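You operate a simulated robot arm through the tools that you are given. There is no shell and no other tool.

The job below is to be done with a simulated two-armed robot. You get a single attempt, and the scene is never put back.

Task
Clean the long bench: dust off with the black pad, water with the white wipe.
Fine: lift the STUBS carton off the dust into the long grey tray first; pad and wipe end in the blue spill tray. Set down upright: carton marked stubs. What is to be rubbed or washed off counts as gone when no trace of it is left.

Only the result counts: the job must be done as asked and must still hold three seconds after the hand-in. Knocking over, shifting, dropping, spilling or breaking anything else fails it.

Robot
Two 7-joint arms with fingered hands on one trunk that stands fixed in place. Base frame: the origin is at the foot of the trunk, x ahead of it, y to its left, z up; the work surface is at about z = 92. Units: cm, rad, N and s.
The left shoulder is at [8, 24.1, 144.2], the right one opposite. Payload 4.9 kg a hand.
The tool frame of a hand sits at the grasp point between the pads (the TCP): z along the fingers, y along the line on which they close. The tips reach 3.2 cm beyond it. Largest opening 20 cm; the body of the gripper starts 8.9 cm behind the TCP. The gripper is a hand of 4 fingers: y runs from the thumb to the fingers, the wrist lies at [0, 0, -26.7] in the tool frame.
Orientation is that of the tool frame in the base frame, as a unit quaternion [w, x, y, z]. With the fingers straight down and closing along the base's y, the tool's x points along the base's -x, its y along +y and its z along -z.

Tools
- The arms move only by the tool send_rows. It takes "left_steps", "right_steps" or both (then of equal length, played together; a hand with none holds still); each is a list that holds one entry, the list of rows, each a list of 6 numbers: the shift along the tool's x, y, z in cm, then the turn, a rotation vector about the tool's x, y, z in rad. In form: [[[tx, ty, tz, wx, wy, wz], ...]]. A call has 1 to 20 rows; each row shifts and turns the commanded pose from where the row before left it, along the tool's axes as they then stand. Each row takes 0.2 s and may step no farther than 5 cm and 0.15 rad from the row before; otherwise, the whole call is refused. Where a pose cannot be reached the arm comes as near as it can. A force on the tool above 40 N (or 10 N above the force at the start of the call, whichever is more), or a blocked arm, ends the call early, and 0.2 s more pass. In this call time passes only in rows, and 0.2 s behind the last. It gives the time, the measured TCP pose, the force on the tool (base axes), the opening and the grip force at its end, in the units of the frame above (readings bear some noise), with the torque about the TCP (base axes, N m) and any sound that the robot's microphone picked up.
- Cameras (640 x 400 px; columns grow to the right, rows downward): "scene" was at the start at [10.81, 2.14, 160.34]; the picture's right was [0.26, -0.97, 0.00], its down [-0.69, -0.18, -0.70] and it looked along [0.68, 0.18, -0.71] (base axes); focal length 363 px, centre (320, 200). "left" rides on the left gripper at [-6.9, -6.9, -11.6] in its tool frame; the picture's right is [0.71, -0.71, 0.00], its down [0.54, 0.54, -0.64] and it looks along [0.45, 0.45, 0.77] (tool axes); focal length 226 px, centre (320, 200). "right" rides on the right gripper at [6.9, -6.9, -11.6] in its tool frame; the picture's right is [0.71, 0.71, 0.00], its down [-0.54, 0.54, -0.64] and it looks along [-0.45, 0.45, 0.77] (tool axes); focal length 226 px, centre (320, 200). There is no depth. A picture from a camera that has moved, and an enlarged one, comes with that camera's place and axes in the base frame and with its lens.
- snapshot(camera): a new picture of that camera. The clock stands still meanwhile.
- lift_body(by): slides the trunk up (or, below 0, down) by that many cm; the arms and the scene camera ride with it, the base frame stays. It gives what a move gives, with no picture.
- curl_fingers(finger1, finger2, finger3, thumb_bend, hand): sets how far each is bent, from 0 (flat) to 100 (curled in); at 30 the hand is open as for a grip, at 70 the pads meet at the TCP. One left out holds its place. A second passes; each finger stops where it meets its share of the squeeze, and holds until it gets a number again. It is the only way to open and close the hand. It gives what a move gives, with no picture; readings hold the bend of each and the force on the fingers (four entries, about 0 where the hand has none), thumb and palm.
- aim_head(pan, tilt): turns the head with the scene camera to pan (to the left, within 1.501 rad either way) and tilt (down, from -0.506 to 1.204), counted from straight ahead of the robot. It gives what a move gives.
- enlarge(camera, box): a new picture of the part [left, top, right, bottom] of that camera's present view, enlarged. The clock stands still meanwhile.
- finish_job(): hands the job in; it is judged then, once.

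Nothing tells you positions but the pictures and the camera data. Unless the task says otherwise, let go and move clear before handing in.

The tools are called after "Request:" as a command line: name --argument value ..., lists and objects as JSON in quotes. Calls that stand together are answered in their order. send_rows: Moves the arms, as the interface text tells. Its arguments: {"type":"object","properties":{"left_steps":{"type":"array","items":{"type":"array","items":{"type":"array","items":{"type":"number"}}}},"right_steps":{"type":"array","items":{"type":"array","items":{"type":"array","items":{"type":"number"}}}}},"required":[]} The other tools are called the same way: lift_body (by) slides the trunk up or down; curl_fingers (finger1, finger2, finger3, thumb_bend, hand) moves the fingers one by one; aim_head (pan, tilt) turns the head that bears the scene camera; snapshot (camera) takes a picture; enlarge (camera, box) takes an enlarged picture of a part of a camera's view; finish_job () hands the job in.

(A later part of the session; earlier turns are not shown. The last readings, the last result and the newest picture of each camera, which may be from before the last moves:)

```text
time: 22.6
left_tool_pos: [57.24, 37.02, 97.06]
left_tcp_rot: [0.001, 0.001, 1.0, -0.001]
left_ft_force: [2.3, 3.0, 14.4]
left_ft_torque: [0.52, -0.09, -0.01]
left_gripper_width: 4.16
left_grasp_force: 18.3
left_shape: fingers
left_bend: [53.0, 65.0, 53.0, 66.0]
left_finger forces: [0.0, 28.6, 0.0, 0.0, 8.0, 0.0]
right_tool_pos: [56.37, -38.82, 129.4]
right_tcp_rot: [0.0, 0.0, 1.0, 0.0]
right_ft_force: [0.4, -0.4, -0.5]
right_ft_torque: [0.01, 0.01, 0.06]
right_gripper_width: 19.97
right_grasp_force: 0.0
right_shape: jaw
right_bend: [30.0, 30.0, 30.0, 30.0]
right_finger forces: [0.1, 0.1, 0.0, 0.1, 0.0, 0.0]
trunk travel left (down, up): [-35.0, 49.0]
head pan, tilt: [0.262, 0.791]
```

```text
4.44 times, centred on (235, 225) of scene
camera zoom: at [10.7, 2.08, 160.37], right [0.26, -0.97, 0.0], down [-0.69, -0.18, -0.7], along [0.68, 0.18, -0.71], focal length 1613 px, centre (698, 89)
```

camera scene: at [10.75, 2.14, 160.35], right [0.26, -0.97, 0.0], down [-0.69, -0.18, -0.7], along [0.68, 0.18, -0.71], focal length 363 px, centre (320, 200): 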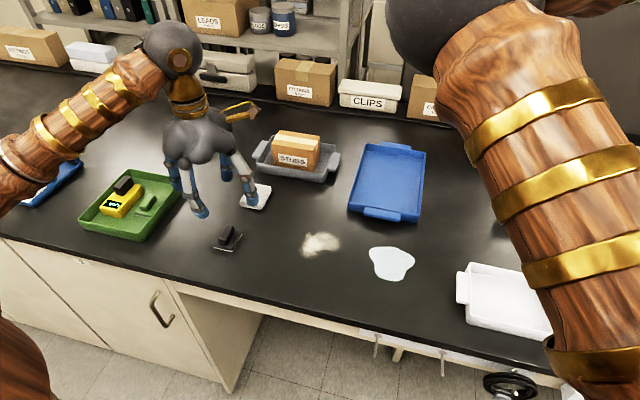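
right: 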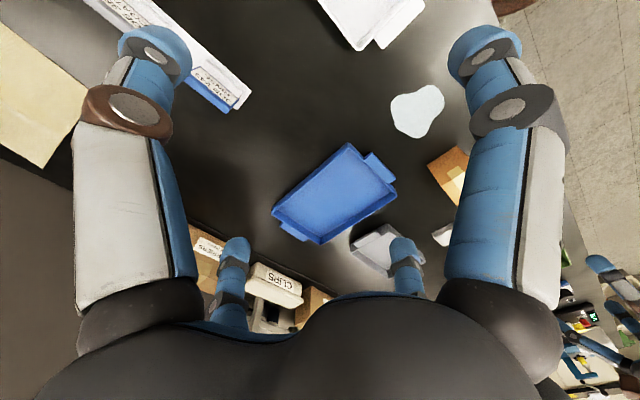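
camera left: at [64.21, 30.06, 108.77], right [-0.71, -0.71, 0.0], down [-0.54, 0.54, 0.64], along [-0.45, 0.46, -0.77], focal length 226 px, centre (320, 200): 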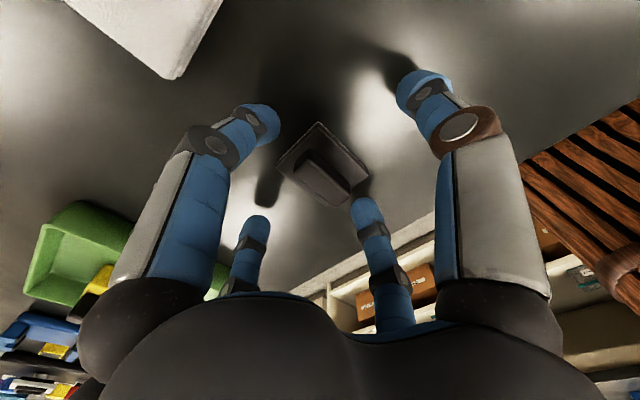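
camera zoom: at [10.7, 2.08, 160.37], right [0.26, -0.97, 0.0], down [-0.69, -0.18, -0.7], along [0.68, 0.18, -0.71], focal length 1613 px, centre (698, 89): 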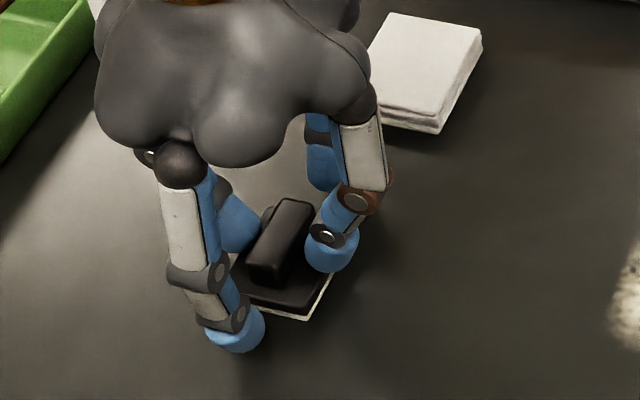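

The tips press onto the plate (14 N upward), so I open slightly, raise 0.4 cm and re-close.

Request:
curl_fingers --hand "left" --finger2 60 --thumb_bend 60

Request:
send_rows --left_steps '[[[0, 0, -0.4, 0, 0, 0]]]'

Request:
enlarge --camera "scene" --box '[175, 180, 295, 270]'

Request:
curl_fingers --hand "left" --finger2 67 --thumb_bend 67

Request:
enlarge --camera "scene" --box '[175, 180, 295, 270]'

```text
time: 23.6
left_tool_pos: [57.31, 36.97, 97.02]
left_tcp_rot: [-0.001, 0.001, 1.0, 0.0]
left_ft_force: [0.2, -0.6, 8.7]
left_ft_torque: [0.23, -0.03, -0.01]
left_gripper_width: 4.72
left_grasp_force: 4.7
left_shape: fingers
left_bend: [53.0, 62.0, 53.0, 60.0]
left_finger forces: [0.0, 9.5, 0.0, 0.1, 0.0, 0.1]
right_tool_pos: [56.27, -38.85, 129.4]
right_tcp_rot: [0.0, 0.001, 1.0, 0.001]
right_ft_force: [-0.7, -0.1, 0.7]
right_ft_torque: [0.03, -0.05, 0.0]
right_gripper_width: 20.0
right_grasp_force: 0.1
right_shape: jaw
right_bend: [30.0, 30.0, 30.0, 30.0]
right_finger forces: [0.0, 0.1, 0.0, 0.0, 0.0, 0.0]
trunk travel left (down, up): [-35.0, 49.0]
head pan, tilt: [0.262, 0.791]
```

```text
time: 24.0
left_tool_pos: [57.34, 37.04, 97.21]
left_tcp_rot: [-0.001, 0.0, 1.0, -0.001]
left_ft_force: [0.2, 0.2, -0.1]
left_ft_torque: [0.03, 0.01, -0.01]
left_gripper_width: 4.7
left_grasp_force: 0.2
left_shape: fingers
left_bend: [53.0, 60.0, 53.0, 60.0]
left_finger forces: [0.1, 0.0, 0.0, 0.0, 0.0, 0.0]
right_tool_pos: [56.49, -38.72, 129.45]
right_tcp_rot: [0.0, 0.0, 1.0, 0.0]
right_ft_force: [-1.2, 1.1, 0.0]
right_ft_torque: [0.03, 0.0, -0.04]
right_gripper_width: 19.96
right_grasp_force: 0.1
right_shape: jaw
right_bend: [30.0, 30.0, 30.0, 30.0]
right_finger forces: [0.1, 0.0, 0.0, 0.0, 0.1, 0.0]
trunk travel left (down, up): [-35.0, 49.0]
head pan, tilt: [0.262, 0.791]
```

```text
4.44 times, centred on (235, 225) of scene
camera zoom: at [10.86, 2.16, 160.32], right [0.26, -0.97, 0.0], down [-0.69, -0.18, -0.7], along [0.68, 0.18, -0.71], focal length 1613 px, centre (698, 89)
```

zoom: 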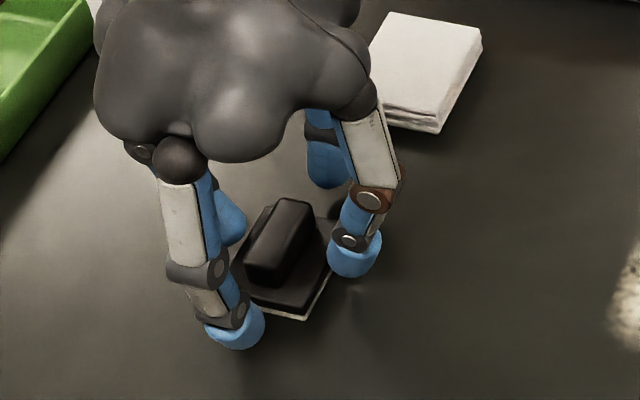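

```text
time: 25.0
left_tool_pos: [57.31, 37.02, 97.3]
left_tcp_rot: [-0.001, -0.001, 1.0, 0.0]
left_ft_force: [-0.2, -0.3, 0.3]
left_ft_torque: [-0.01, 0.02, 0.01]
left_gripper_width: 4.04
left_grasp_force: 1.5
left_shape: fingers
left_bend: [53.0, 66.0, 53.0, 67.0]
left_finger forces: [0.0, 0.9, 0.0, 0.0, 0.9, 0.0]
right_tool_pos: [56.49, -38.83, 129.4]
right_tcp_rot: [0.0, 0.0, 1.0, 0.001]
right_ft_force: [-0.5, -0.1, 0.7]
right_ft_torque: [0.01, 0.04, 0.0]
right_gripper_width: 19.98
right_grasp_force: 0.0
right_shape: jaw
right_bend: [30.0, 30.0, 30.0, 30.0]
right_finger forces: [0.0, 0.0, 0.0, 0.1, 0.0, 0.0]
trunk travel left (down, up): [-35.0, 49.0]
head pan, tilt: [0.262, 0.791]
```

```text
4.44 times, centred on (235, 225) of scene
camera zoom: at [10.82, 2.13, 160.34], right [0.26, -0.97, 0.0], down [-0.69, -0.18, -0.7], along [0.68, 0.18, -0.71], focal length 1613 px, centre (698, 89)
```

zoom: 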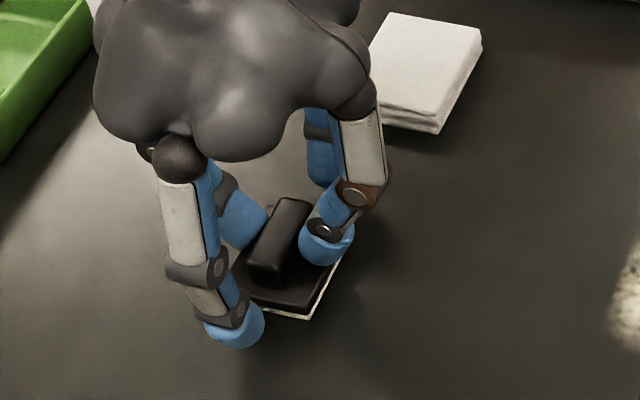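

Clean, even contact now. I tighten: thumb and finger 2 to 72, fingers 1 and 3 onto the handle ends.

Request:
curl_fingers --hand "left" --finger2 72 --thumb_bend 72

Request:
curl_fingers --hand "left" --finger1 64 --finger3 64

Request:
enlarge --camera "scene" --box '[175, 180, 295, 270]'

```text
time: 26.0
left_tool_pos: [57.37, 36.98, 97.37]
left_tcp_rot: [0.001, 0.0, 1.0, 0.0]
left_ft_force: [1.1, -0.2, 0.1]
left_ft_torque: [0.0, -0.03, 0.02]
left_gripper_width: 3.97
left_grasp_force: 8.0
left_shape: fingers
left_bend: [53.0, 66.0, 53.0, 68.0]
left_finger forces: [0.0, 7.8, 0.1, 0.0, 7.8, 0.0]
right_tool_pos: [56.32, -38.77, 129.39]
right_tcp_rot: [-0.001, 0.001, 1.0, 0.001]
right_ft_force: [0.1, 0.3, -0.4]
right_ft_torque: [-0.01, 0.02, 0.0]
right_gripper_width: 19.99
right_grasp_force: 0.0
right_shape: jaw
right_bend: [30.0, 30.0, 30.0, 30.0]
right_finger forces: [0.1, 0.0, 0.0, 0.0, 0.0, 0.0]
trunk travel left (down, up): [-35.0, 49.0]
head pan, tilt: [0.262, 0.791]
```

```text
time: 27.0
left_tool_pos: [57.36, 37.01, 97.28]
left_tcp_rot: [0.0, 0.0, 1.0, 0.0]
left_ft_force: [-0.7, -0.8, 0.6]
left_ft_torque: [-0.01, 0.09, 0.02]
left_gripper_width: 1.8
left_grasp_force: 13.1
left_shape: fingers
left_bend: [62.0, 66.0, 60.0, 68.0]
left_finger forces: [3.1, 7.8, 6.4, 0.1, 8.0, 0.0]
right_tool_pos: [56.38, -38.68, 129.41]
right_tcp_rot: [0.0, 0.0, 1.0, 0.0]
right_ft_force: [-0.6, -0.2, 0.0]
right_ft_torque: [0.02, -0.03, 0.01]
right_gripper_width: 20.01
right_grasp_force: 0.1
right_shape: jaw
right_bend: [30.0, 30.0, 30.0, 30.0]
right_finger forces: [0.0, 0.0, 0.0, 0.0, 0.0, 0.0]
trunk travel left (down, up): [-35.0, 49.0]
head pan, tilt: [0.262, 0.791]
```

```text
4.44 times, centred on (235, 225) of scene
camera zoom: at [10.8, 2.12, 160.35], right [0.26, -0.97, 0.0], down [-0.69, -0.18, -0.7], along [0.68, 0.18, -0.71], focal length 1613 px, centre (698, 89)
```

zoom: 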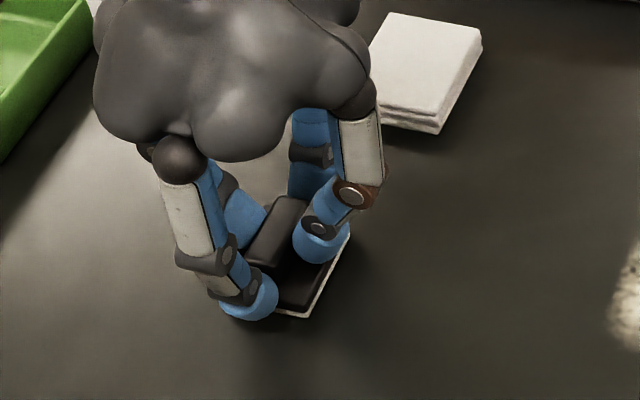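

All four digits hold the handle. I lift 4 cm and check that the pad comes up level.

Request:
send_rows --left_steps '[[[0, 0, -0.5, 0, 0, 0], [0, 0, -1, 0, 0, 0], [0, 0, -1.5, 0, 0, 0], [0, 0, -1.5, 0, 0, 0]]]'

Request:
enlarge --camera "scene" --box '[175, 180, 295, 270]'

Request:
snapshot --camera "left"

```text
time: 28.0
left_tool_pos: [57.45, 37.01, 101.9]
left_tcp_rot: [0.0, 0.0, 1.0, 0.0]
left_ft_force: [0.5, 0.3, -0.6]
left_ft_torque: [-0.01, 0.01, -0.04]
left_gripper_width: 1.81
left_grasp_force: 12.4
left_shape: fingers
left_bend: [62.0, 66.0, 60.0, 68.0]
left_finger forces: [3.6, 7.9, 5.7, 0.0, 7.8, 0.1]
right_tool_pos: [56.4, -38.74, 129.4]
right_tcp_rot: [0.0, 0.0, 1.0, 0.0]
right_ft_force: [-0.2, -1.1, -0.8]
right_ft_torque: [0.01, 0.03, 0.01]
right_gripper_width: 20.0
right_grasp_force: 0.0
right_shape: jaw
right_bend: [30.0, 30.0, 30.0, 30.0]
right_finger forces: [0.0, 0.1, 0.1, 0.0, 0.0, 0.0]
trunk travel left (down, up): [-35.0, 49.0]
head pan, tilt: [0.262, 0.791]
```

```text
4.44 times, centred on (235, 225) of scene
camera zoom: at [10.8, 2.12, 160.34], right [0.26, -0.97, 0.0], down [-0.69, -0.18, -0.7], along [0.68, 0.18, -0.71], focal length 1613 px, centre (698, 89)
```

zoom: 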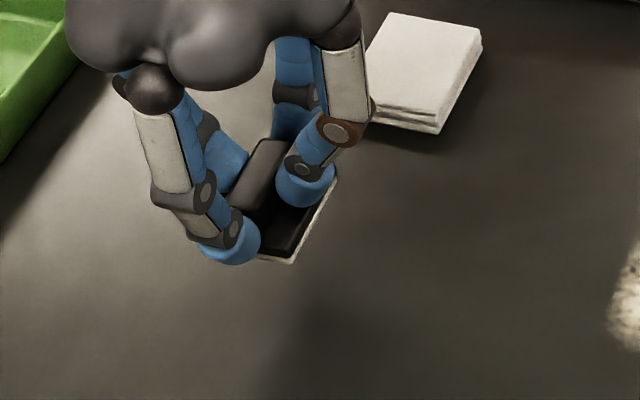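

```text
taken
camera left: at [64.18, 30.09, 113.51], right [-0.71, -0.71, 0.0], down [-0.54, 0.54, 0.64], along [-0.45, 0.45, -0.77], focal length 226 px, centre (320, 200)
```

left: 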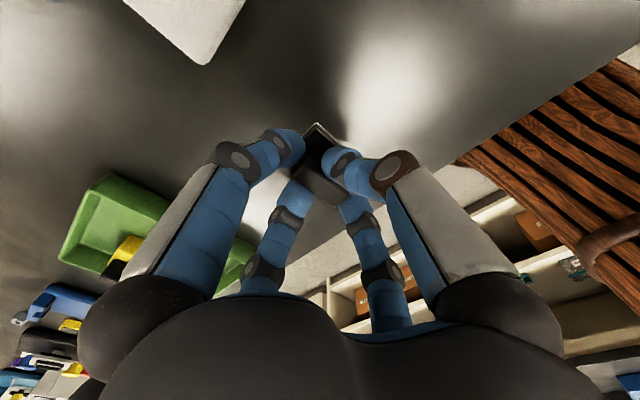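

The pad is held level. I carry it to the near-left corner of the dust and lower to contact.

Request:
send_rows --left_steps '[[[0.1, -4, 0, 0, 0, 0], [0.1, -4, 0, 0, 0, 0], [0.1, -4, 0, 0, 0, 0], [0.1, -4, 0, 0, 0, 0], [0, -0.7, 0, 0, 0, 0], [0, 0, 2, 0, 0, 0], [0, 0, 1.5, 0, 0, 0], [0, 0, 0.8, 0, 0, 0], [0, 0, 0.2, 0, 0, 0]]]'

Request:
enlarge --camera "scene" --box '[240, 180, 400, 300]'

```text
time: 30.0
left_tool_pos: [56.94, 20.2, 97.41]
left_tcp_rot: [0.0, 0.001, 1.0, 0.0]
left_ft_force: [0.1, -0.2, 0.2]
left_ft_torque: [0.0, 0.0, 0.01]
left_gripper_width: 1.83
left_grasp_force: 12.7
left_shape: fingers
left_bend: [62.0, 66.0, 60.0, 68.0]
left_finger forces: [3.5, 7.8, 5.8, 0.1, 7.9, 0.0]
right_tool_pos: [56.39, -38.73, 129.41]
right_tcp_rot: [0.0, 0.0, 1.0, 0.0]
right_ft_force: [-0.3, -0.4, -1.1]
right_ft_torque: [0.02, 0.0, 0.01]
right_gripper_width: 19.97
right_grasp_force: 0.0
right_shape: jaw
right_bend: [30.0, 30.0, 30.0, 30.0]
right_finger forces: [0.2, 0.0, 0.0, 0.0, 0.0, 0.0]
trunk travel left (down, up): [-35.0, 49.0]
head pan, tilt: [0.262, 0.791]
```

```text
3.33 times, centred on (320, 240) of scene
camera zoom: at [10.82, 2.13, 160.34], right [0.26, -0.97, 0.0], down [-0.69, -0.18, -0.7], along [0.68, 0.18, -0.71], focal length 1210 px, centre (320, 67)
```

zoom: 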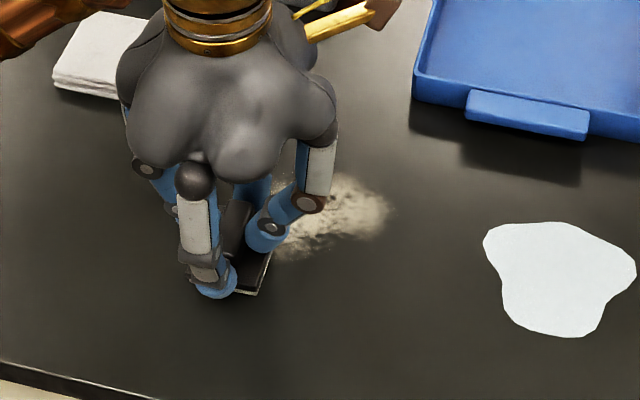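

Request:
send_rows --left_steps '[[[0, 0, 0.15, 0, 0, 0], [0, 0, 0.1, 0, 0, 0]]]'

```text
time: 30.6
left_tool_pos: [56.85, 20.29, 97.34]
left_tcp_rot: [0.0, -0.001, 1.0, 0.0]
left_ft_force: [1.2, -1.4, 7.3]
left_ft_torque: [0.04, 0.16, 0.03]
left_gripper_width: 1.84
left_grasp_force: 15.6
left_shape: fingers
left_bend: [62.0, 66.0, 60.0, 68.0]
left_finger forces: [3.7, 8.0, 10.3, 0.0, 9.3, 0.0]
right_tool_pos: [56.31, -38.81, 129.44]
right_tcp_rot: [0.001, 0.001, 1.0, 0.0]
right_ft_force: [-0.5, 0.0, 0.8]
right_ft_torque: [-0.02, 0.04, 0.0]
right_gripper_width: 20.0
right_grasp_force: 0.1
right_shape: jaw
right_bend: [30.0, 30.0, 30.0, 30.0]
right_finger forces: [0.1, 0.0, 0.1, 0.0, 0.0, 0.1]
trunk travel left (down, up): [-35.0, 49.0]
head pan, tilt: [0.262, 0.791]
```

Pressing at 7 N. I make the first strokes.

Request:
send_rows --left_steps '[[[-1.6, 0, 0, 0, 0, 0], [-1.6, 0, 0, 0, 0, 0], [-1.6, 0, 0, 0, 0, 0], [-1.6, 0, 0, 0, 0, 0], [-1.6, 0, 0, 0, 0, 0], [-1.6, 0, 0, 0, 0, 0], [0, -1.2, 0, 0, 0, 0], [0, -1.2, 0, 0, 0, 0], [1.6, 0, 0, 0, 0, 0], [1.6, 0, 0, 0, 0, 0], [1.6, 0, 0, 0, 0, 0], [1.6, 0, 0, 0, 0, 0], [1.6, 0, 0, 0, 0, 0], [1.6, 0, 0, 0, 0, 0]]]'

Request:
enlarge --camera "scene" --box '[240, 180, 400, 300]'

```text
time: 33.6
left_tool_pos: [56.78, 17.92, 97.11]
left_tcp_rot: [0.001, 0.001, 1.0, 0.0]
left_ft_force: [4.7, 0.3, 11.9]
left_ft_torque: [0.06, 0.07, -0.01]
left_gripper_width: 1.81
left_grasp_force: 17.8
left_shape: fingers
left_bend: [62.0, 66.0, 61.0, 68.0]
left_finger forces: [7.0, 8.3, 11.5, 0.0, 8.5, 0.0]
right_tool_pos: [56.32, -38.69, 129.47]
right_tcp_rot: [0.001, 0.0, 1.0, 0.0]
right_ft_force: [0.2, -0.2, 1.1]
right_ft_torque: [-0.01, -0.01, -0.02]
right_gripper_width: 19.99
right_grasp_force: 0.0
right_shape: jaw
right_bend: [30.0, 30.0, 30.0, 30.0]
right_finger forces: [0.0, 0.0, 0.0, 0.0, 0.0, 0.1]
trunk travel left (down, up): [-35.0, 49.0]
head pan, tilt: [0.262, 0.791]
```

```text
3.33 times, centred on (320, 240) of scene
camera zoom: at [10.71, 2.1, 160.35], right [0.26, -0.97, 0.0], down [-0.69, -0.18, -0.7], along [0.68, 0.18, -0.71], focal length 1210 px, centre (320, 67)
```

zoom: 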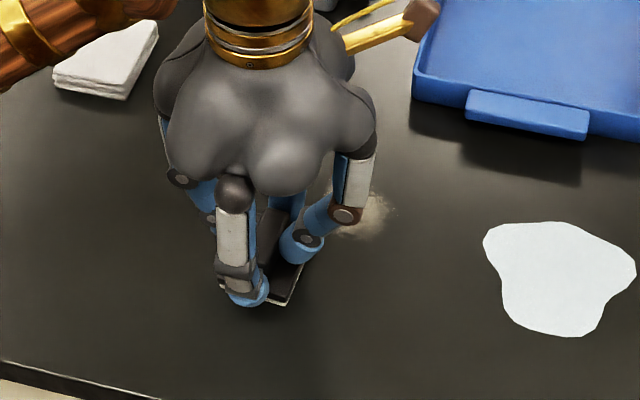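

The dust comes off where the pad passed. I continue with the next strips.

Request:
send_rows --left_steps '[[[0, -1.2, 0, 0, 0, 0], [0, -1.2, 0, 0, 0, 0], [-1.6, 0, 0, 0, 0, 0], [-1.6, 0, 0, 0, 0, 0], [-1.6, 0, 0, 0, 0, 0], [-1.6, 0, 0, 0, 0, 0], [-1.6, 0, 0, 0, 0, 0], [-1.6, 0, 0, 0, 0, 0], [0, -1.2, 0, 0, 0, 0], [0, -1.2, 0, 0, 0, 0], [1.6, 0, 0, 0, 0, 0], [1.6, 0, 0, 0, 0, 0], [1.6, 0, 0, 0, 0, 0], [1.6, 0, 0, 0, 0, 0], [1.6, 0, 0, 0, 0, 0], [1.6, 0, 0, 0, 0, 0]]]'

Request:
send_rows --left_steps '[[[0, -1.2, 0, 0, 0, 0], [0, -1.2, 0, 0, 0, 0], [-1.6, 0, 0, 0, 0, 0], [-1.6, 0, 0, 0, 0, 0], [-1.6, 0, 0, 0, 0, 0], [-1.6, 0, 0, 0, 0, 0], [-1.6, 0, 0, 0, 0, 0], [-1.6, 0, 0, 0, 0, 0]]]'

Request:
snapshot --camera "scene"

```text
time: 37.0
left_tool_pos: [56.77, 13.08, 97.21]
left_tcp_rot: [0.0, 0.001, 1.0, 0.0]
left_ft_force: [3.9, -0.2, 20.6]
left_ft_torque: [0.07, -0.02, 0.0]
left_gripper_width: 1.88
left_grasp_force: 21.5
left_shape: fingers
left_bend: [62.0, 66.0, 61.0, 68.0]
left_finger forces: [11.0, 8.3, 15.0, 0.0, 8.8, 0.0]
right_tool_pos: [56.26, -38.83, 129.49]
right_tcp_rot: [0.0, 0.0, 1.0, 0.001]
right_ft_force: [0.4, 0.0, 0.1]
right_ft_torque: [0.01, -0.02, -0.03]
right_gripper_width: 19.98
right_grasp_force: 0.1
right_shape: jaw
right_bend: [30.0, 30.0, 30.0, 30.0]
right_finger forces: [0.0, 0.1, 0.0, 0.0, 0.0, 0.1]
trunk travel left (down, up): [-35.0, 49.0]
head pan, tilt: [0.262, 0.791]
```

```text
time: 38.8
left_tool_pos: [66.49, 10.62, 97.19]
left_tcp_rot: [0.001, 0.0, 1.0, 0.0]
left_ft_force: [-6.1, -0.9, 16.2]
left_ft_torque: [0.07, 0.67, 0.02]
left_gripper_width: 1.86
left_grasp_force: 20.6
left_shape: fingers
left_bend: [62.0, 66.0, 60.0, 68.0]
left_finger forces: [4.1, 7.9, 20.5, 0.0, 8.8, 0.0]
right_tool_pos: [56.26, -38.72, 129.47]
right_tcp_rot: [0.001, 0.0, 1.0, 0.0]
right_ft_force: [-0.4, -0.2, 0.1]
right_ft_torque: [-0.01, 0.01, -0.01]
right_gripper_width: 20.0
right_grasp_force: 0.1
right_shape: jaw
right_bend: [30.0, 30.0, 30.0, 30.0]
right_finger forces: [0.0, 0.0, 0.1, 0.0, 0.1, 0.0]
trunk travel left (down, up): [-35.0, 49.0]
head pan, tilt: [0.262, 0.791]
```

```text
taken
camera scene: at [10.58, 2.05, 160.37], right [0.26, -0.97, 0.0], down [-0.69, -0.18, -0.7], along [0.68, 0.18, -0.71], focal length 363 px, centre (320, 200)
```

scene: 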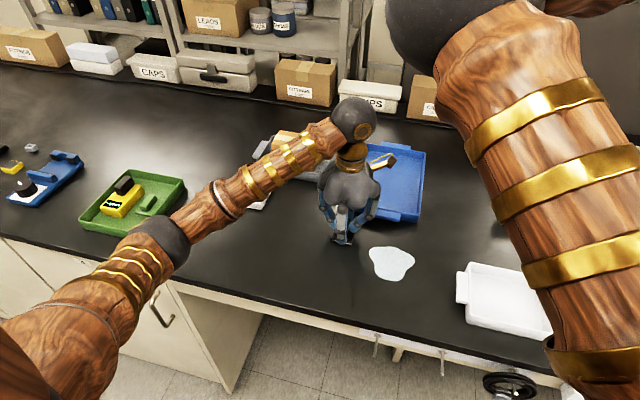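

I lift the pad and swing aside to inspect the cleaned area.

Request:
send_rows --left_steps '[[[0, 0, -2, 0, 0, 0], [0, 0, -3, 0, 0, 0], [0, 0, -3, 0, 0, 0], [1.5, 4, 0, 0, 0, 0], [1.5, 4, 0, 0, 0, 0], [1.5, 4, 0, 0, 0, 0], [1.5, 4, 0, 0, 0, 0], [1.5, 4, 0, 0, 0, 0]]]'

Request:
enlarge --camera "scene" --box '[260, 200, 380, 290]'

Request:
snapshot --camera "scene"

```text
time: 40.6
left_tool_pos: [58.78, 30.93, 105.07]
left_tcp_rot: [0.0, 0.001, 1.0, -0.001]
left_ft_force: [0.6, -1.4, -0.8]
left_ft_torque: [-0.02, 0.0, -0.04]
left_gripper_width: 1.81
left_grasp_force: 13.9
left_shape: fingers
left_bend: [62.0, 66.0, 61.0, 68.0]
left_finger forces: [4.9, 7.0, 7.2, 0.0, 7.7, 0.0]
right_tool_pos: [56.2, -38.64, 129.59]
right_tcp_rot: [0.001, -0.001, 1.0, -0.001]
right_ft_force: [-1.6, 0.5, 0.2]
right_ft_torque: [-0.02, -0.05, -0.02]
right_gripper_width: 19.99
right_grasp_force: 0.0
right_shape: jaw
right_bend: [30.0, 30.0, 30.0, 30.0]
right_finger forces: [0.1, 0.1, 0.0, 0.0, 0.0, 0.0]
trunk travel left (down, up): [-35.0, 49.0]
head pan, tilt: [0.262, 0.791]
```

```text
4.44 times, centred on (320, 245) of scene
camera zoom: at [10.64, 2.33, 160.35], right [0.26, -0.97, 0.0], down [-0.69, -0.19, -0.7], along [0.68, 0.18, -0.71], focal length 1613 px, centre (320, 0)
```

zoom: 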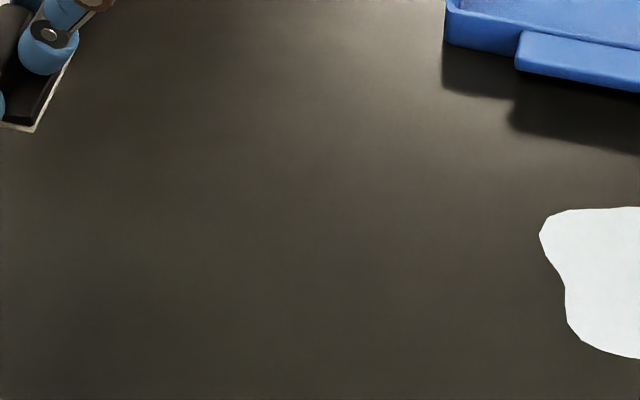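

```text
taken
camera scene: at [10.64, 2.33, 160.35], right [0.26, -0.97, 0.0], down [-0.69, -0.19, -0.7], along [0.68, 0.18, -0.71], focal length 363 px, centre (320, 200)
```

scene: 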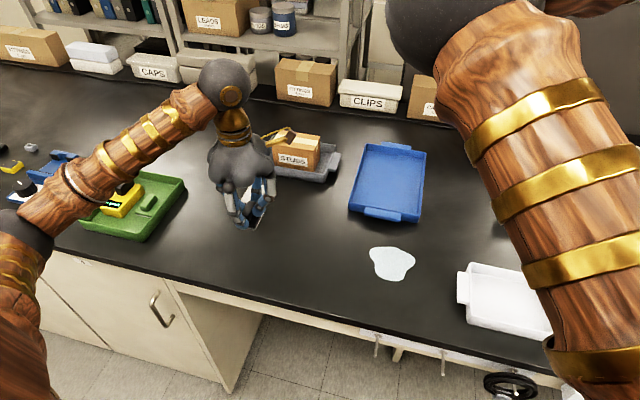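

Request:
enlarge --camera "scene" --box '[290, 220, 350, 265]'

Request:
aim_head --pan -0.5 --tilt 0.75

Request:
snapshot --camera "scene"

Request:
snapshot --camera "right"

```text
8.89 times, centred on (320, 242) of scene
camera zoom: at [10.64, 2.33, 160.35], right [0.26, -0.97, 0.0], down [-0.69, -0.19, -0.7], along [0.68, 0.18, -0.71], focal length 3226 px, centre (320, -178)
```

zoom: 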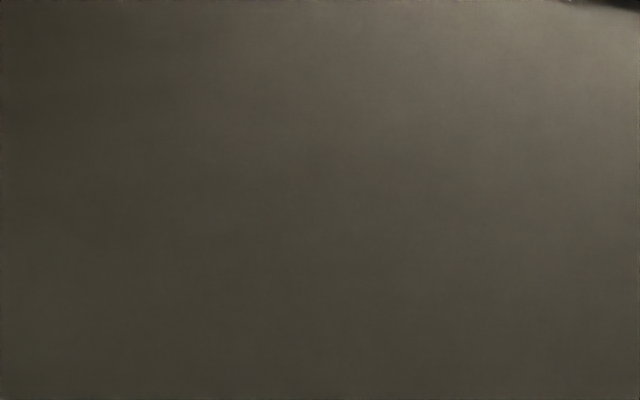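

```text
time: 41.7
left_tool_pos: [59.11, 30.77, 105.07]
left_tcp_rot: [0.0, 0.0, 1.0, 0.0]
left_ft_force: [-1.1, 0.2, -0.7]
left_ft_torque: [0.01, 0.01, -0.01]
left_gripper_width: 1.88
left_grasp_force: 13.4
left_shape: fingers
left_bend: [62.0, 66.0, 61.0, 68.0]
left_finger forces: [4.9, 7.2, 7.2, 0.0, 7.7, 0.1]
right_tool_pos: [56.29, -38.7, 129.33]
right_tcp_rot: [0.0, 0.0, 1.0, 0.001]
right_ft_force: [0.2, 0.8, -0.3]
right_ft_torque: [-0.01, -0.02, 0.02]
right_gripper_width: 19.97
right_grasp_force: 0.1
right_shape: jaw
right_bend: [30.0, 30.0, 30.0, 30.0]
right_finger forces: [0.1, 0.1, 0.0, 0.1, 0.1, 0.0]
trunk travel left (down, up): [-35.0, 49.0]
head pan, tilt: [-0.499, 0.75]
```

```text
taken
camera scene: at [10.24, -3.9, 160.68], right [-0.48, -0.88, 0.0], down [-0.6, 0.33, -0.73], along [0.64, -0.35, -0.68], focal length 363 px, centre (320, 200)
```

scene: 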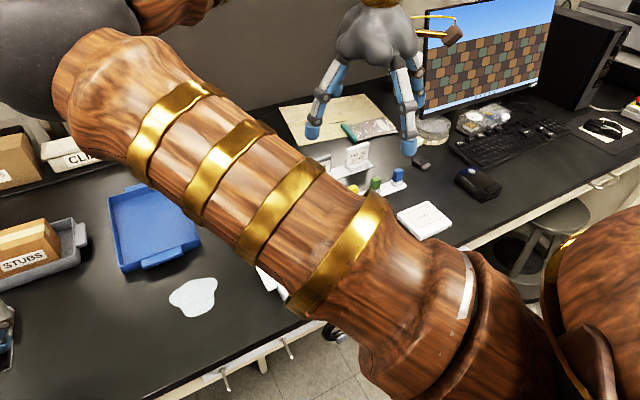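

```text
taken
camera right: at [49.6, -45.72, 141.1], right [-0.71, 0.71, 0.0], down [0.54, 0.54, 0.64], along [0.45, 0.45, -0.77], focal length 226 px, centre (320, 200)
```

right: 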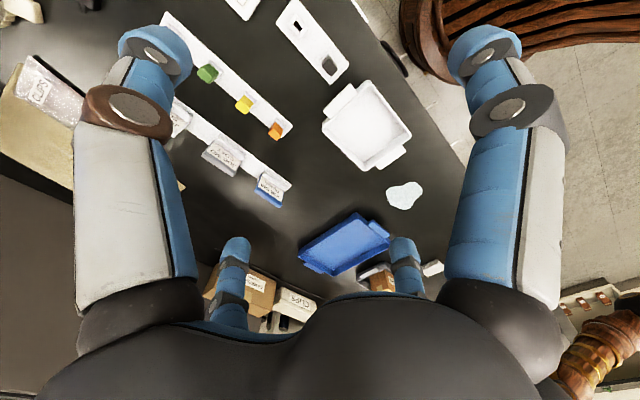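

There is just the one dust patch (now clean) and the one puddle. I carry the pad over the blue tray, aiming at (78.8, 5.8).

Request:
aim_head --pan 0.1 --tilt 0.75

Request:
send_rows --left_steps '[[[0, 0, -1, 0, 0, 0], [-1.8, -2.3, 0, 0, 0, 0], [-2.48, -3.12, 0, 0, 0, 0], [-2.48, -3.12, 0, 0, 0, 0], [-2.48, -3.12, 0, 0, 0, 0], [-2.48, -3.12, 0, 0, 0, 0], [-2.48, -3.12, 0, 0, 0, 0], [-2.48, -3.12, 0, 0, 0, 0], [-2.0, -2.6, 0, 0, 0, 0], [-1.2, -1.4, 0, 0, 0, 0]]]'

Request:
snapshot --camera "scene"

Request:
snapshot --camera "left"

```text
time: 42.7
left_tool_pos: [59.07, 30.7, 105.13]
left_tcp_rot: [0.0, 0.0, 1.0, 0.0]
left_ft_force: [-0.6, -0.4, -2.0]
left_ft_torque: [-0.02, -0.01, 0.01]
left_gripper_width: 1.85
left_grasp_force: 13.4
left_shape: fingers
left_bend: [62.0, 66.0, 61.0, 68.0]
left_finger forces: [4.8, 6.9, 7.2, 0.1, 7.6, 0.0]
right_tool_pos: [56.28, -38.78, 129.5]
right_tcp_rot: [0.0, 0.0, 1.0, 0.001]
right_ft_force: [0.6, 0.4, 0.4]
right_ft_torque: [0.02, -0.01, 0.02]
right_gripper_width: 19.96
right_grasp_force: 0.1
right_shape: jaw
right_bend: [30.0, 30.0, 30.0, 30.0]
right_finger forces: [0.1, 0.1, 0.1, 0.0, 0.0, 0.1]
trunk travel left (down, up): [-35.0, 49.0]
head pan, tilt: [0.099, 0.75]
```

```text
time: 44.9
left_tool_pos: [78.94, 5.67, 106.06]
left_tcp_rot: [0.0, 0.001, 1.0, 0.0]
left_ft_force: [0.6, -0.6, -0.5]
left_ft_torque: [-0.01, -0.04, -0.01]
left_gripper_width: 1.87
left_grasp_force: 13.2
left_shape: fingers
left_bend: [62.0, 66.0, 61.0, 68.0]
left_finger forces: [5.0, 6.9, 6.7, 0.0, 7.6, 0.0]
right_tool_pos: [56.46, -38.85, 129.44]
right_tcp_rot: [0.0, 0.0, 1.0, 0.0]
right_ft_force: [0.8, 0.0, 0.1]
right_ft_torque: [0.03, -0.01, 0.04]
right_gripper_width: 20.0
right_grasp_force: 0.0
right_shape: jaw
right_bend: [30.0, 30.0, 30.0, 30.0]
right_finger forces: [0.0, 0.2, 0.0, 0.0, 0.0, 0.0]
trunk travel left (down, up): [-35.0, 49.0]
head pan, tilt: [0.099, 0.75]
```

```text
taken
camera scene: at [11.26, 0.77, 160.68], right [0.1, -1.0, 0.0], down [-0.68, -0.07, -0.73], along [0.73, 0.07, -0.68], focal length 363 px, centre (320, 200)
```

scene: 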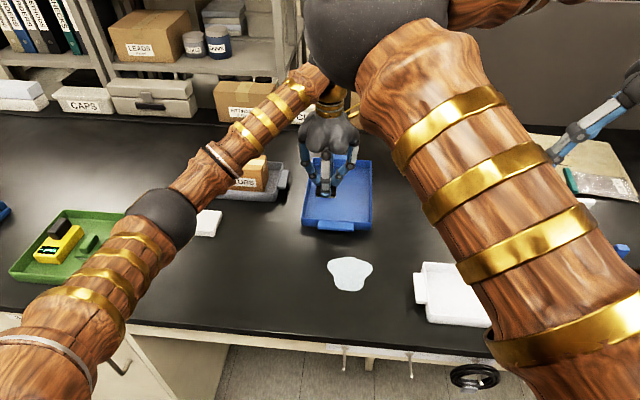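

```text
taken
camera left: at [85.85, -1.3, 117.65], right [-0.71, -0.71, 0.0], down [-0.54, 0.54, 0.64], along [-0.46, 0.46, -0.77], focal length 226 px, centre (320, 200)
```

left: 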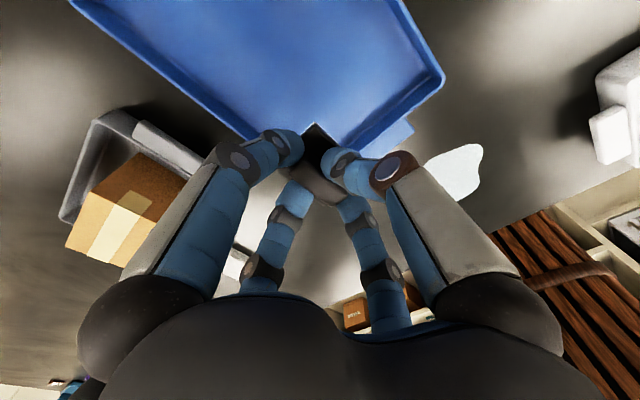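

The pad is over the blue tray interior. I lower it, finishing in small steps.

Request:
send_rows --left_steps '[[[0, 0, 3, 0, 0, 0], [0, 0, 3, 0, 0, 0], [0, 0, 1.5, 0, 0, 0], [0, 0, 0.6, 0, 0, 0]]]'

Request:
enlarge --camera "scene" --box '[270, 130, 400, 240]'

```text
time: 45.9
left_tool_pos: [78.82, 5.77, 97.95]
left_tcp_rot: [0.0, 0.0, 1.0, -0.001]
left_ft_force: [-0.2, -0.2, -0.3]
left_ft_torque: [0.02, 0.0, 0.0]
left_gripper_width: 1.88
left_grasp_force: 12.9
left_shape: fingers
left_bend: [62.0, 66.0, 61.0, 68.0]
left_finger forces: [5.1, 7.0, 6.9, 0.1, 7.4, 0.0]
right_tool_pos: [56.53, -38.81, 129.41]
right_tcp_rot: [0.001, 0.0, 1.0, -0.001]
right_ft_force: [0.2, -0.2, 1.0]
right_ft_torque: [-0.01, -0.01, 0.01]
right_gripper_width: 19.97
right_grasp_force: 0.1
right_shape: jaw
right_bend: [30.0, 30.0, 30.0, 30.0]
right_finger forces: [0.1, 0.1, 0.0, 0.1, 0.0, 0.0]
trunk travel left (down, up): [-35.0, 49.0]
head pan, tilt: [0.099, 0.75]
```

```text
3.64 times, centred on (335, 185) of scene
camera zoom: at [11.27, 0.82, 160.68], right [0.1, -1.0, 0.0], down [-0.68, -0.07, -0.73], along [0.73, 0.07, -0.68], focal length 1320 px, centre (266, 254)
```

zoom: 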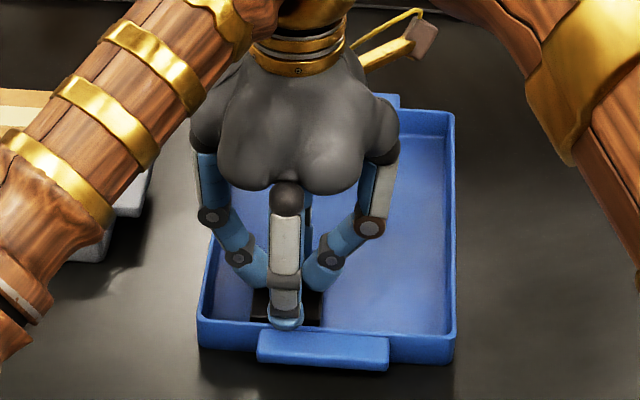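

Finger 3 would come close to the near tray wall when opening, so I shift 1.2 cm deeper before setting down.

Request:
send_rows --left_steps '[[[-1.2, 0, 0, 0, 0, 0], [0, 0, 0.2, 0, 0, 0], [0, 0, 0.15, 0, 0, 0]]]'

```text
time: 46.7
left_tool_pos: [80.1, 5.64, 97.68]
left_tcp_rot: [0.0, -0.001, 1.0, 0.0]
left_ft_force: [0.8, 0.2, 1.3]
left_ft_torque: [0.05, -0.01, -0.01]
left_gripper_width: 1.86
left_grasp_force: 13.4
left_shape: fingers
left_bend: [62.0, 66.0, 61.0, 68.0]
left_finger forces: [5.1, 7.1, 7.2, 0.1, 8.0, 0.0]
right_tool_pos: [56.36, -38.82, 129.44]
right_tcp_rot: [0.0, 0.001, 1.0, 0.0]
right_ft_force: [-0.3, -0.5, -0.4]
right_ft_torque: [-0.02, -0.01, 0.03]
right_gripper_width: 20.0
right_grasp_force: 0.1
right_shape: jaw
right_bend: [30.0, 30.0, 30.0, 30.0]
right_finger forces: [0.0, 0.2, 0.0, 0.1, 0.1, 0.1]
trunk travel left (down, up): [-35.0, 49.0]
head pan, tilt: [0.099, 0.75]
```

The pad touches the tray floor. I release by opening each finger a little.

Request:
curl_fingers --hand "left" --finger1 56 --finger2 59 --finger3 56 --thumb_bend 59

Request:
enlarge --camera "scene" --box '[270, 130, 400, 240]'

```text
time: 47.7
left_tool_pos: [80.15, 5.68, 97.64]
left_tcp_rot: [-0.001, 0.0, 1.0, 0.0]
left_ft_force: [0.9, 0.0, 0.9]
left_ft_torque: [0.05, 0.0, 0.0]
left_gripper_width: 4.19
left_grasp_force: 0.8
left_shape: fingers
left_bend: [56.0, 59.0, 56.0, 59.0]
left_finger forces: [0.0, 1.3, 0.3, 0.0, 0.0, 0.0]
right_tool_pos: [56.44, -38.87, 129.36]
right_tcp_rot: [-0.001, 0.0, 1.0, 0.0]
right_ft_force: [0.9, -0.3, -0.1]
right_ft_torque: [-0.02, 0.01, -0.01]
right_gripper_width: 20.01
right_grasp_force: 0.1
right_shape: jaw
right_bend: [30.0, 30.0, 30.0, 30.0]
right_finger forces: [0.0, 0.0, 0.0, 0.0, 0.0, 0.0]
trunk travel left (down, up): [-35.0, 49.0]
head pan, tilt: [0.099, 0.75]
```

```text
3.64 times, centred on (335, 185) of scene
camera zoom: at [11.22, 0.83, 160.68], right [0.1, -1.0, 0.0], down [-0.68, -0.07, -0.73], along [0.73, 0.07, -0.68], focal length 1320 px, centre (266, 254)
```

zoom: 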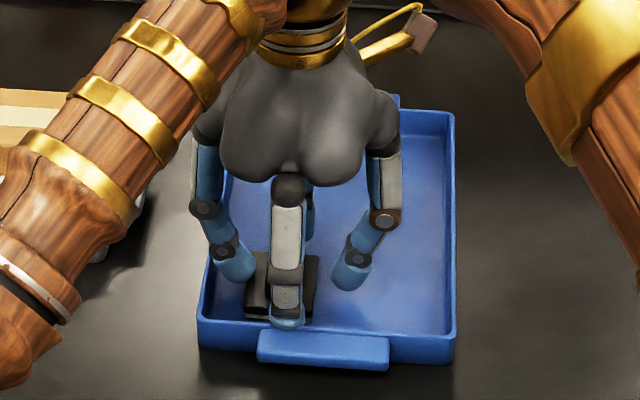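

The pad is free on the floor; finger 2 reads a light 1.3 N touch. I rise gently and watch that nothing comes along.

Request:
send_rows --left_steps '[[[0, 0, -0.3, 0, 0, 0], [0, 0, -0.5, 0, 0, 0]]]'

Request:
enlarge --camera "scene" --box '[270, 130, 400, 240]'

```text
time: 48.3
left_tool_pos: [80.14, 5.61, 98.43]
left_tcp_rot: [0.001, 0.0, 1.0, 0.0]
left_ft_force: [-0.1, -0.3, 0.3]
left_ft_torque: [-0.01, 0.0, 0.0]
left_gripper_width: 4.18
left_grasp_force: 0.1
left_shape: fingers
left_bend: [56.0, 59.0, 56.0, 59.0]
left_finger forces: [0.0, 0.0, 0.0, 0.0, 0.0, 0.1]
right_tool_pos: [56.45, -38.67, 129.48]
right_tcp_rot: [0.001, -0.001, 1.0, 0.0]
right_ft_force: [0.9, 0.0, -0.3]
right_ft_torque: [0.0, -0.02, 0.03]
right_gripper_width: 19.99
right_grasp_force: 0.1
right_shape: jaw
right_bend: [30.0, 30.0, 30.0, 30.0]
right_finger forces: [0.0, 0.0, 0.1, 0.0, 0.0, 0.0]
trunk travel left (down, up): [-35.0, 49.0]
head pan, tilt: [0.099, 0.75]
```

```text
3.64 times, centred on (335, 185) of scene
camera zoom: at [11.22, 0.84, 160.68], right [0.1, -1.0, 0.0], down [-0.68, -0.07, -0.73], along [0.73, 0.07, -0.68], focal length 1320 px, centre (266, 254)
```

zoom: 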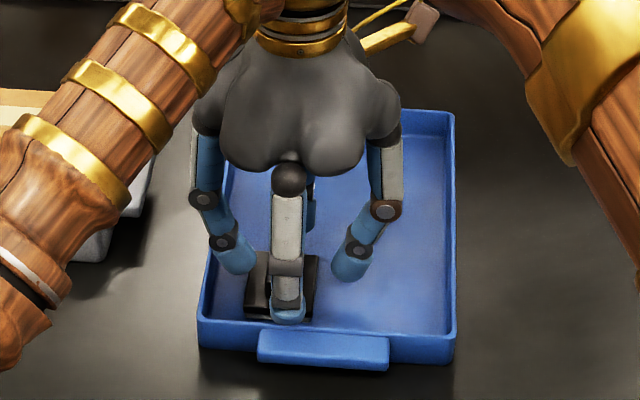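

The pad is in the blue tray. I go up and over to the white wipe while pulling the right arm farther away.

Request:
send_rows --left_steps '[[[0, 0, -3, 0, 0, 0], [0, 0, -3.5, 0, 0, 0], [0, 0, -3.5, 0, 0, 0], [0.6, 2.4, 0, 0, 0, 0], [0.9, 3.5, 0, 0, 0, 0], [0.9, 3.5, 0, 0, 0, 0], [0.9, 3.5, 0, 0, 0, 0], [0.9, 3.5, 0, 0, 0, 0], [0.9, 3.5, 0, 0, 0, 0], [0.9, 3.5, 0, 0, 0, 0], [0.9, 3.5, 0, 0, 0, 0], [1.0, 3.5, 0, 0, 0, 0]]]' --right_steps '[[[0.8, -1, -0.5, 0, 0, 0], [0.8, -1, -0.5, 0, 0, 0], [0.8, -1, -0.5, 0, 0, 0], [0.8, -1, -0.5, 0, 0, 0], [0.8, -1, -0.5, 0, 0, 0], [0.8, -1, -0.5, 0, 0, 0], [0.8, -1, -0.5, 0, 0, 0], [0.8, -1, -0.5, 0, 0, 0], [0.8, -1, -0.5, 0, 0, 0], [0.8, -1, -0.5, 0, 0, 0], [0.8, -1, -0.5, 0, 0, 0], [0.8, -1, -0.5, 0, 0, 0]]]'

Request:
snapshot --camera "scene"

Request:
snapshot --camera "left"

```text
time: 50.9
left_tool_pos: [72.09, 36.04, 108.48]
left_tcp_rot: [0.0, 0.001, 1.0, 0.0]
left_ft_force: [-0.3, 0.0, -0.2]
left_ft_torque: [0.0, -0.02, 0.01]
left_gripper_width: 4.23
left_grasp_force: 0.1
left_shape: fingers
left_bend: [56.0, 59.0, 56.0, 59.0]
left_finger forces: [0.0, 0.0, 0.0, 0.0, 0.1, 0.0]
right_tool_pos: [46.66, -50.89, 135.41]
right_tcp_rot: [0.0, 0.0, 1.0, -0.001]
right_ft_force: [0.7, 0.0, 0.0]
right_ft_torque: [0.02, -0.06, 0.01]
right_gripper_width: 19.99
right_grasp_force: 0.1
right_shape: jaw
right_bend: [30.0, 30.0, 30.0, 30.0]
right_finger forces: [0.0, 0.1, 0.0, 0.1, 0.0, 0.0]
trunk travel left (down, up): [-35.0, 49.0]
head pan, tilt: [0.099, 0.75]
```

```text
taken
camera scene: at [11.1, 0.93, 160.69], right [0.1, -1.0, 0.0], down [-0.68, -0.07, -0.73], along [0.73, 0.07, -0.68], focal length 363 px, centre (320, 200)
```

scene: 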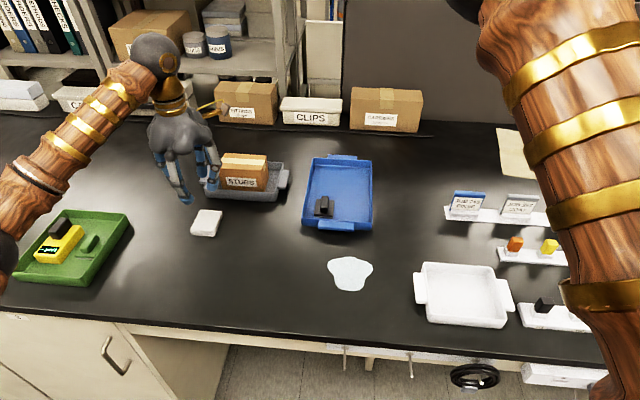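

```text
taken
camera left: at [78.97, 29.11, 120.15], right [-0.71, -0.71, 0.0], down [-0.54, 0.54, 0.64], along [-0.45, 0.46, -0.77], focal length 226 px, centre (320, 200)
```

left: 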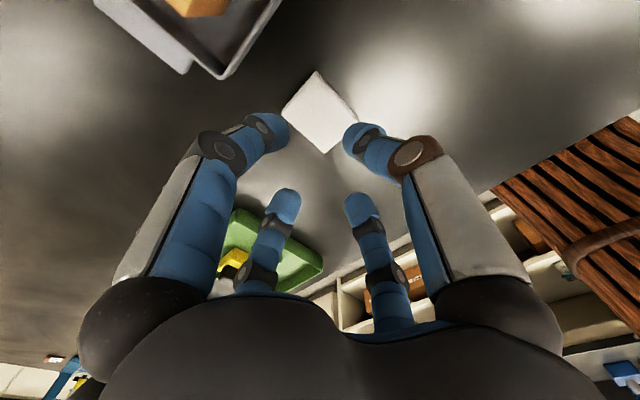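

The pad sits in the blue tray. I zoom in on the wipe to fix its position and height.

Request:
enlarge --camera "scene" --box '[165, 190, 245, 250]'

Request:
enlarge --camera "left" --box '[260, 50, 380, 170]'

Request:
enlarge --camera "scene" --box '[290, 140, 390, 300]'

```text
6.67 times, centred on (205, 220) of scene
camera zoom: at [11.1, 0.93, 160.69], right [0.1, -1.0, 0.0], down [-0.68, -0.07, -0.73], along [0.73, 0.07, -0.68], focal length 2420 px, centre (1087, 67)
```

zoom: 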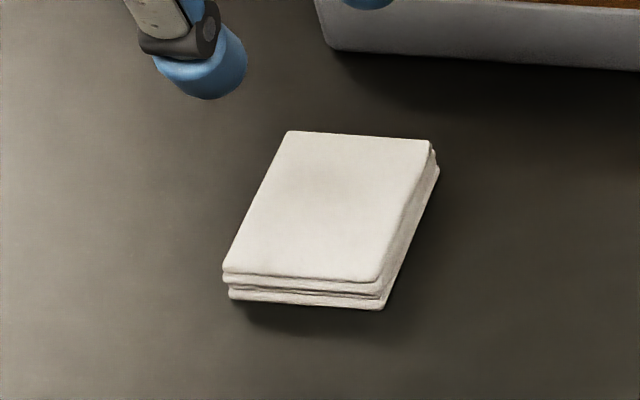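

```text
3.33 times, centred on (320, 110) of left
camera zoom: at [78.97, 29.11, 120.15], right [-0.71, -0.71, 0.0], down [-0.54, 0.54, 0.64], along [-0.45, 0.46, -0.77], focal length 754 px, centre (320, 500)
```

zoom: 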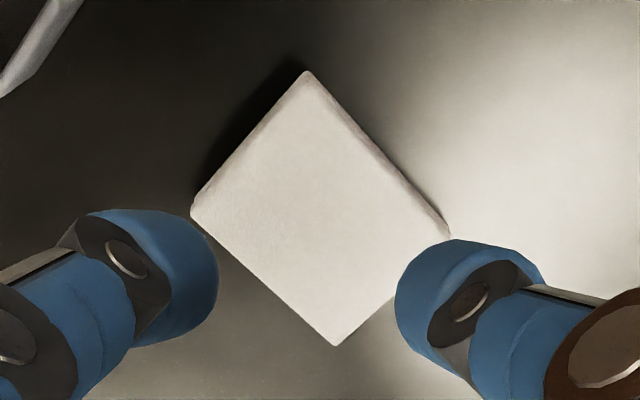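

```text
2.50 times, centred on (340, 220) of scene
camera zoom: at [11.1, 0.93, 160.69], right [0.1, -1.0, 0.0], down [-0.68, -0.07, -0.73], along [0.73, 0.07, -0.68], focal length 908 px, centre (270, 150)
```

zoom: 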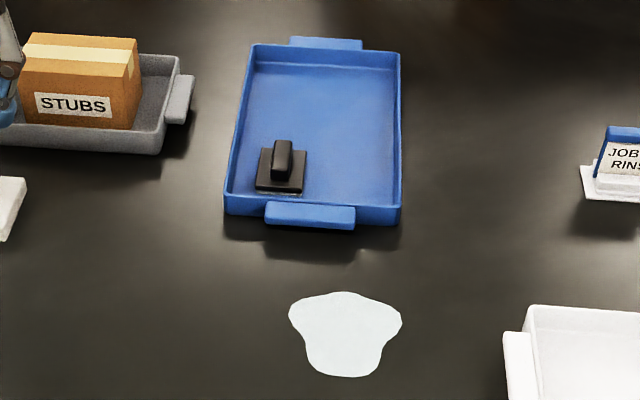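

The wipe centre is (72.2, 36.1), 6 cm in y by 7.3 cm in x, top at z≈93.6. I open a bit and lower around it.

Request:
curl_fingers --hand "left" --finger1 47 --finger2 49 --finger3 47 --thumb_bend 49

Request:
send_rows --left_steps '[[[-0.1, 0.05, 4, 0, 0, 0], [0, 0, 4, 0, 0, 0], [0, 0, 2.5, 0, 0, 0], [0, 0, 1.5, 0, 0, 0]]]'

Request:
snapshot --camera "left"

Request:
enlarge --camera "scene" --box '[145, 160, 265, 250]'

```text
time: 51.9
left_tool_pos: [72.2, 36.06, 108.45]
left_tcp_rot: [-0.001, 0.0, 1.0, 0.0]
left_ft_force: [-0.8, -0.3, 0.1]
left_ft_torque: [0.0, 0.02, 0.01]
left_gripper_width: 7.62
left_grasp_force: 0.1
left_shape: fingers
left_bend: [47.0, 49.0, 47.0, 49.0]
left_finger forces: [0.0, 0.0, 0.0, 0.1, 0.0, 0.0]
right_tool_pos: [46.78, -50.94, 135.33]
right_tcp_rot: [0.0, 0.0, 1.0, 0.0]
right_ft_force: [0.9, 0.5, -0.7]
right_ft_torque: [0.0, 0.0, -0.06]
right_gripper_width: 20.0
right_grasp_force: 0.0
right_shape: jaw
right_bend: [30.0, 30.0, 30.0, 30.0]
right_finger forces: [0.0, 0.0, 0.0, 0.0, 0.0, 0.0]
trunk travel left (down, up): [-35.0, 49.0]
head pan, tilt: [0.099, 0.75]
```

```text
time: 52.9
left_tool_pos: [72.3, 36.12, 96.43]
left_tcp_rot: [0.0, 0.0, 1.0, 0.001]
left_ft_force: [-0.6, 1.0, -0.6]
left_ft_torque: [0.01, -0.01, 0.0]
left_gripper_width: 7.61
left_grasp_force: 0.1
left_shape: fingers
left_bend: [47.0, 49.0, 47.0, 49.0]
left_finger forces: [0.1, 0.0, 0.0, 0.1, 0.0, 0.0]
right_tool_pos: [46.82, -50.77, 135.33]
right_tcp_rot: [-0.001, 0.0, 1.0, 0.001]
right_ft_force: [-0.3, -0.2, -0.1]
right_ft_torque: [-0.05, 0.03, -0.02]
right_gripper_width: 19.99
right_grasp_force: 0.0
right_shape: jaw
right_bend: [30.0, 30.0, 30.0, 30.0]
right_finger forces: [0.0, 0.0, 0.0, 0.0, 0.0, 0.1]
trunk travel left (down, up): [-35.0, 49.0]
head pan, tilt: [0.099, 0.75]
```

```text
taken
camera left: at [79.24, 29.2, 108.05], right [-0.71, -0.71, 0.0], down [-0.54, 0.54, 0.64], along [-0.46, 0.45, -0.77], focal length 226 px, centre (320, 200)
```

left: 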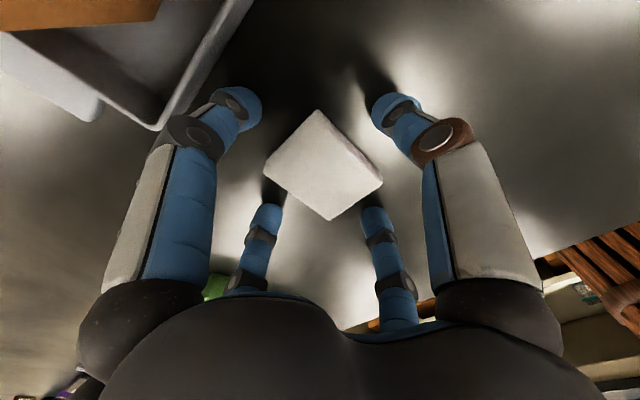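

```text
4.44 times, centred on (205, 205) of scene
camera zoom: at [11.28, 0.85, 160.68], right [0.1, -1.0, 0.0], down [-0.68, -0.07, -0.73], along [0.73, 0.07, -0.68], focal length 1613 px, centre (831, 178)
```

zoom: 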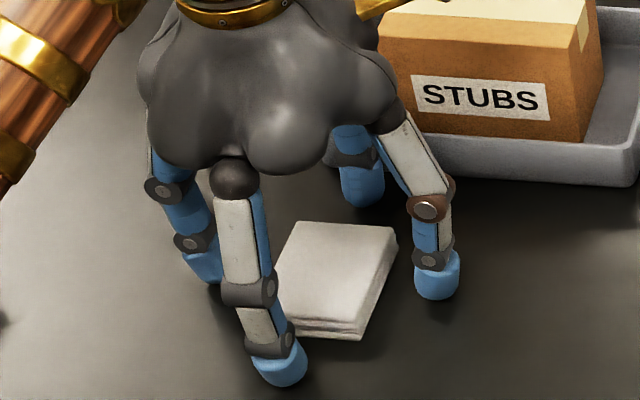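

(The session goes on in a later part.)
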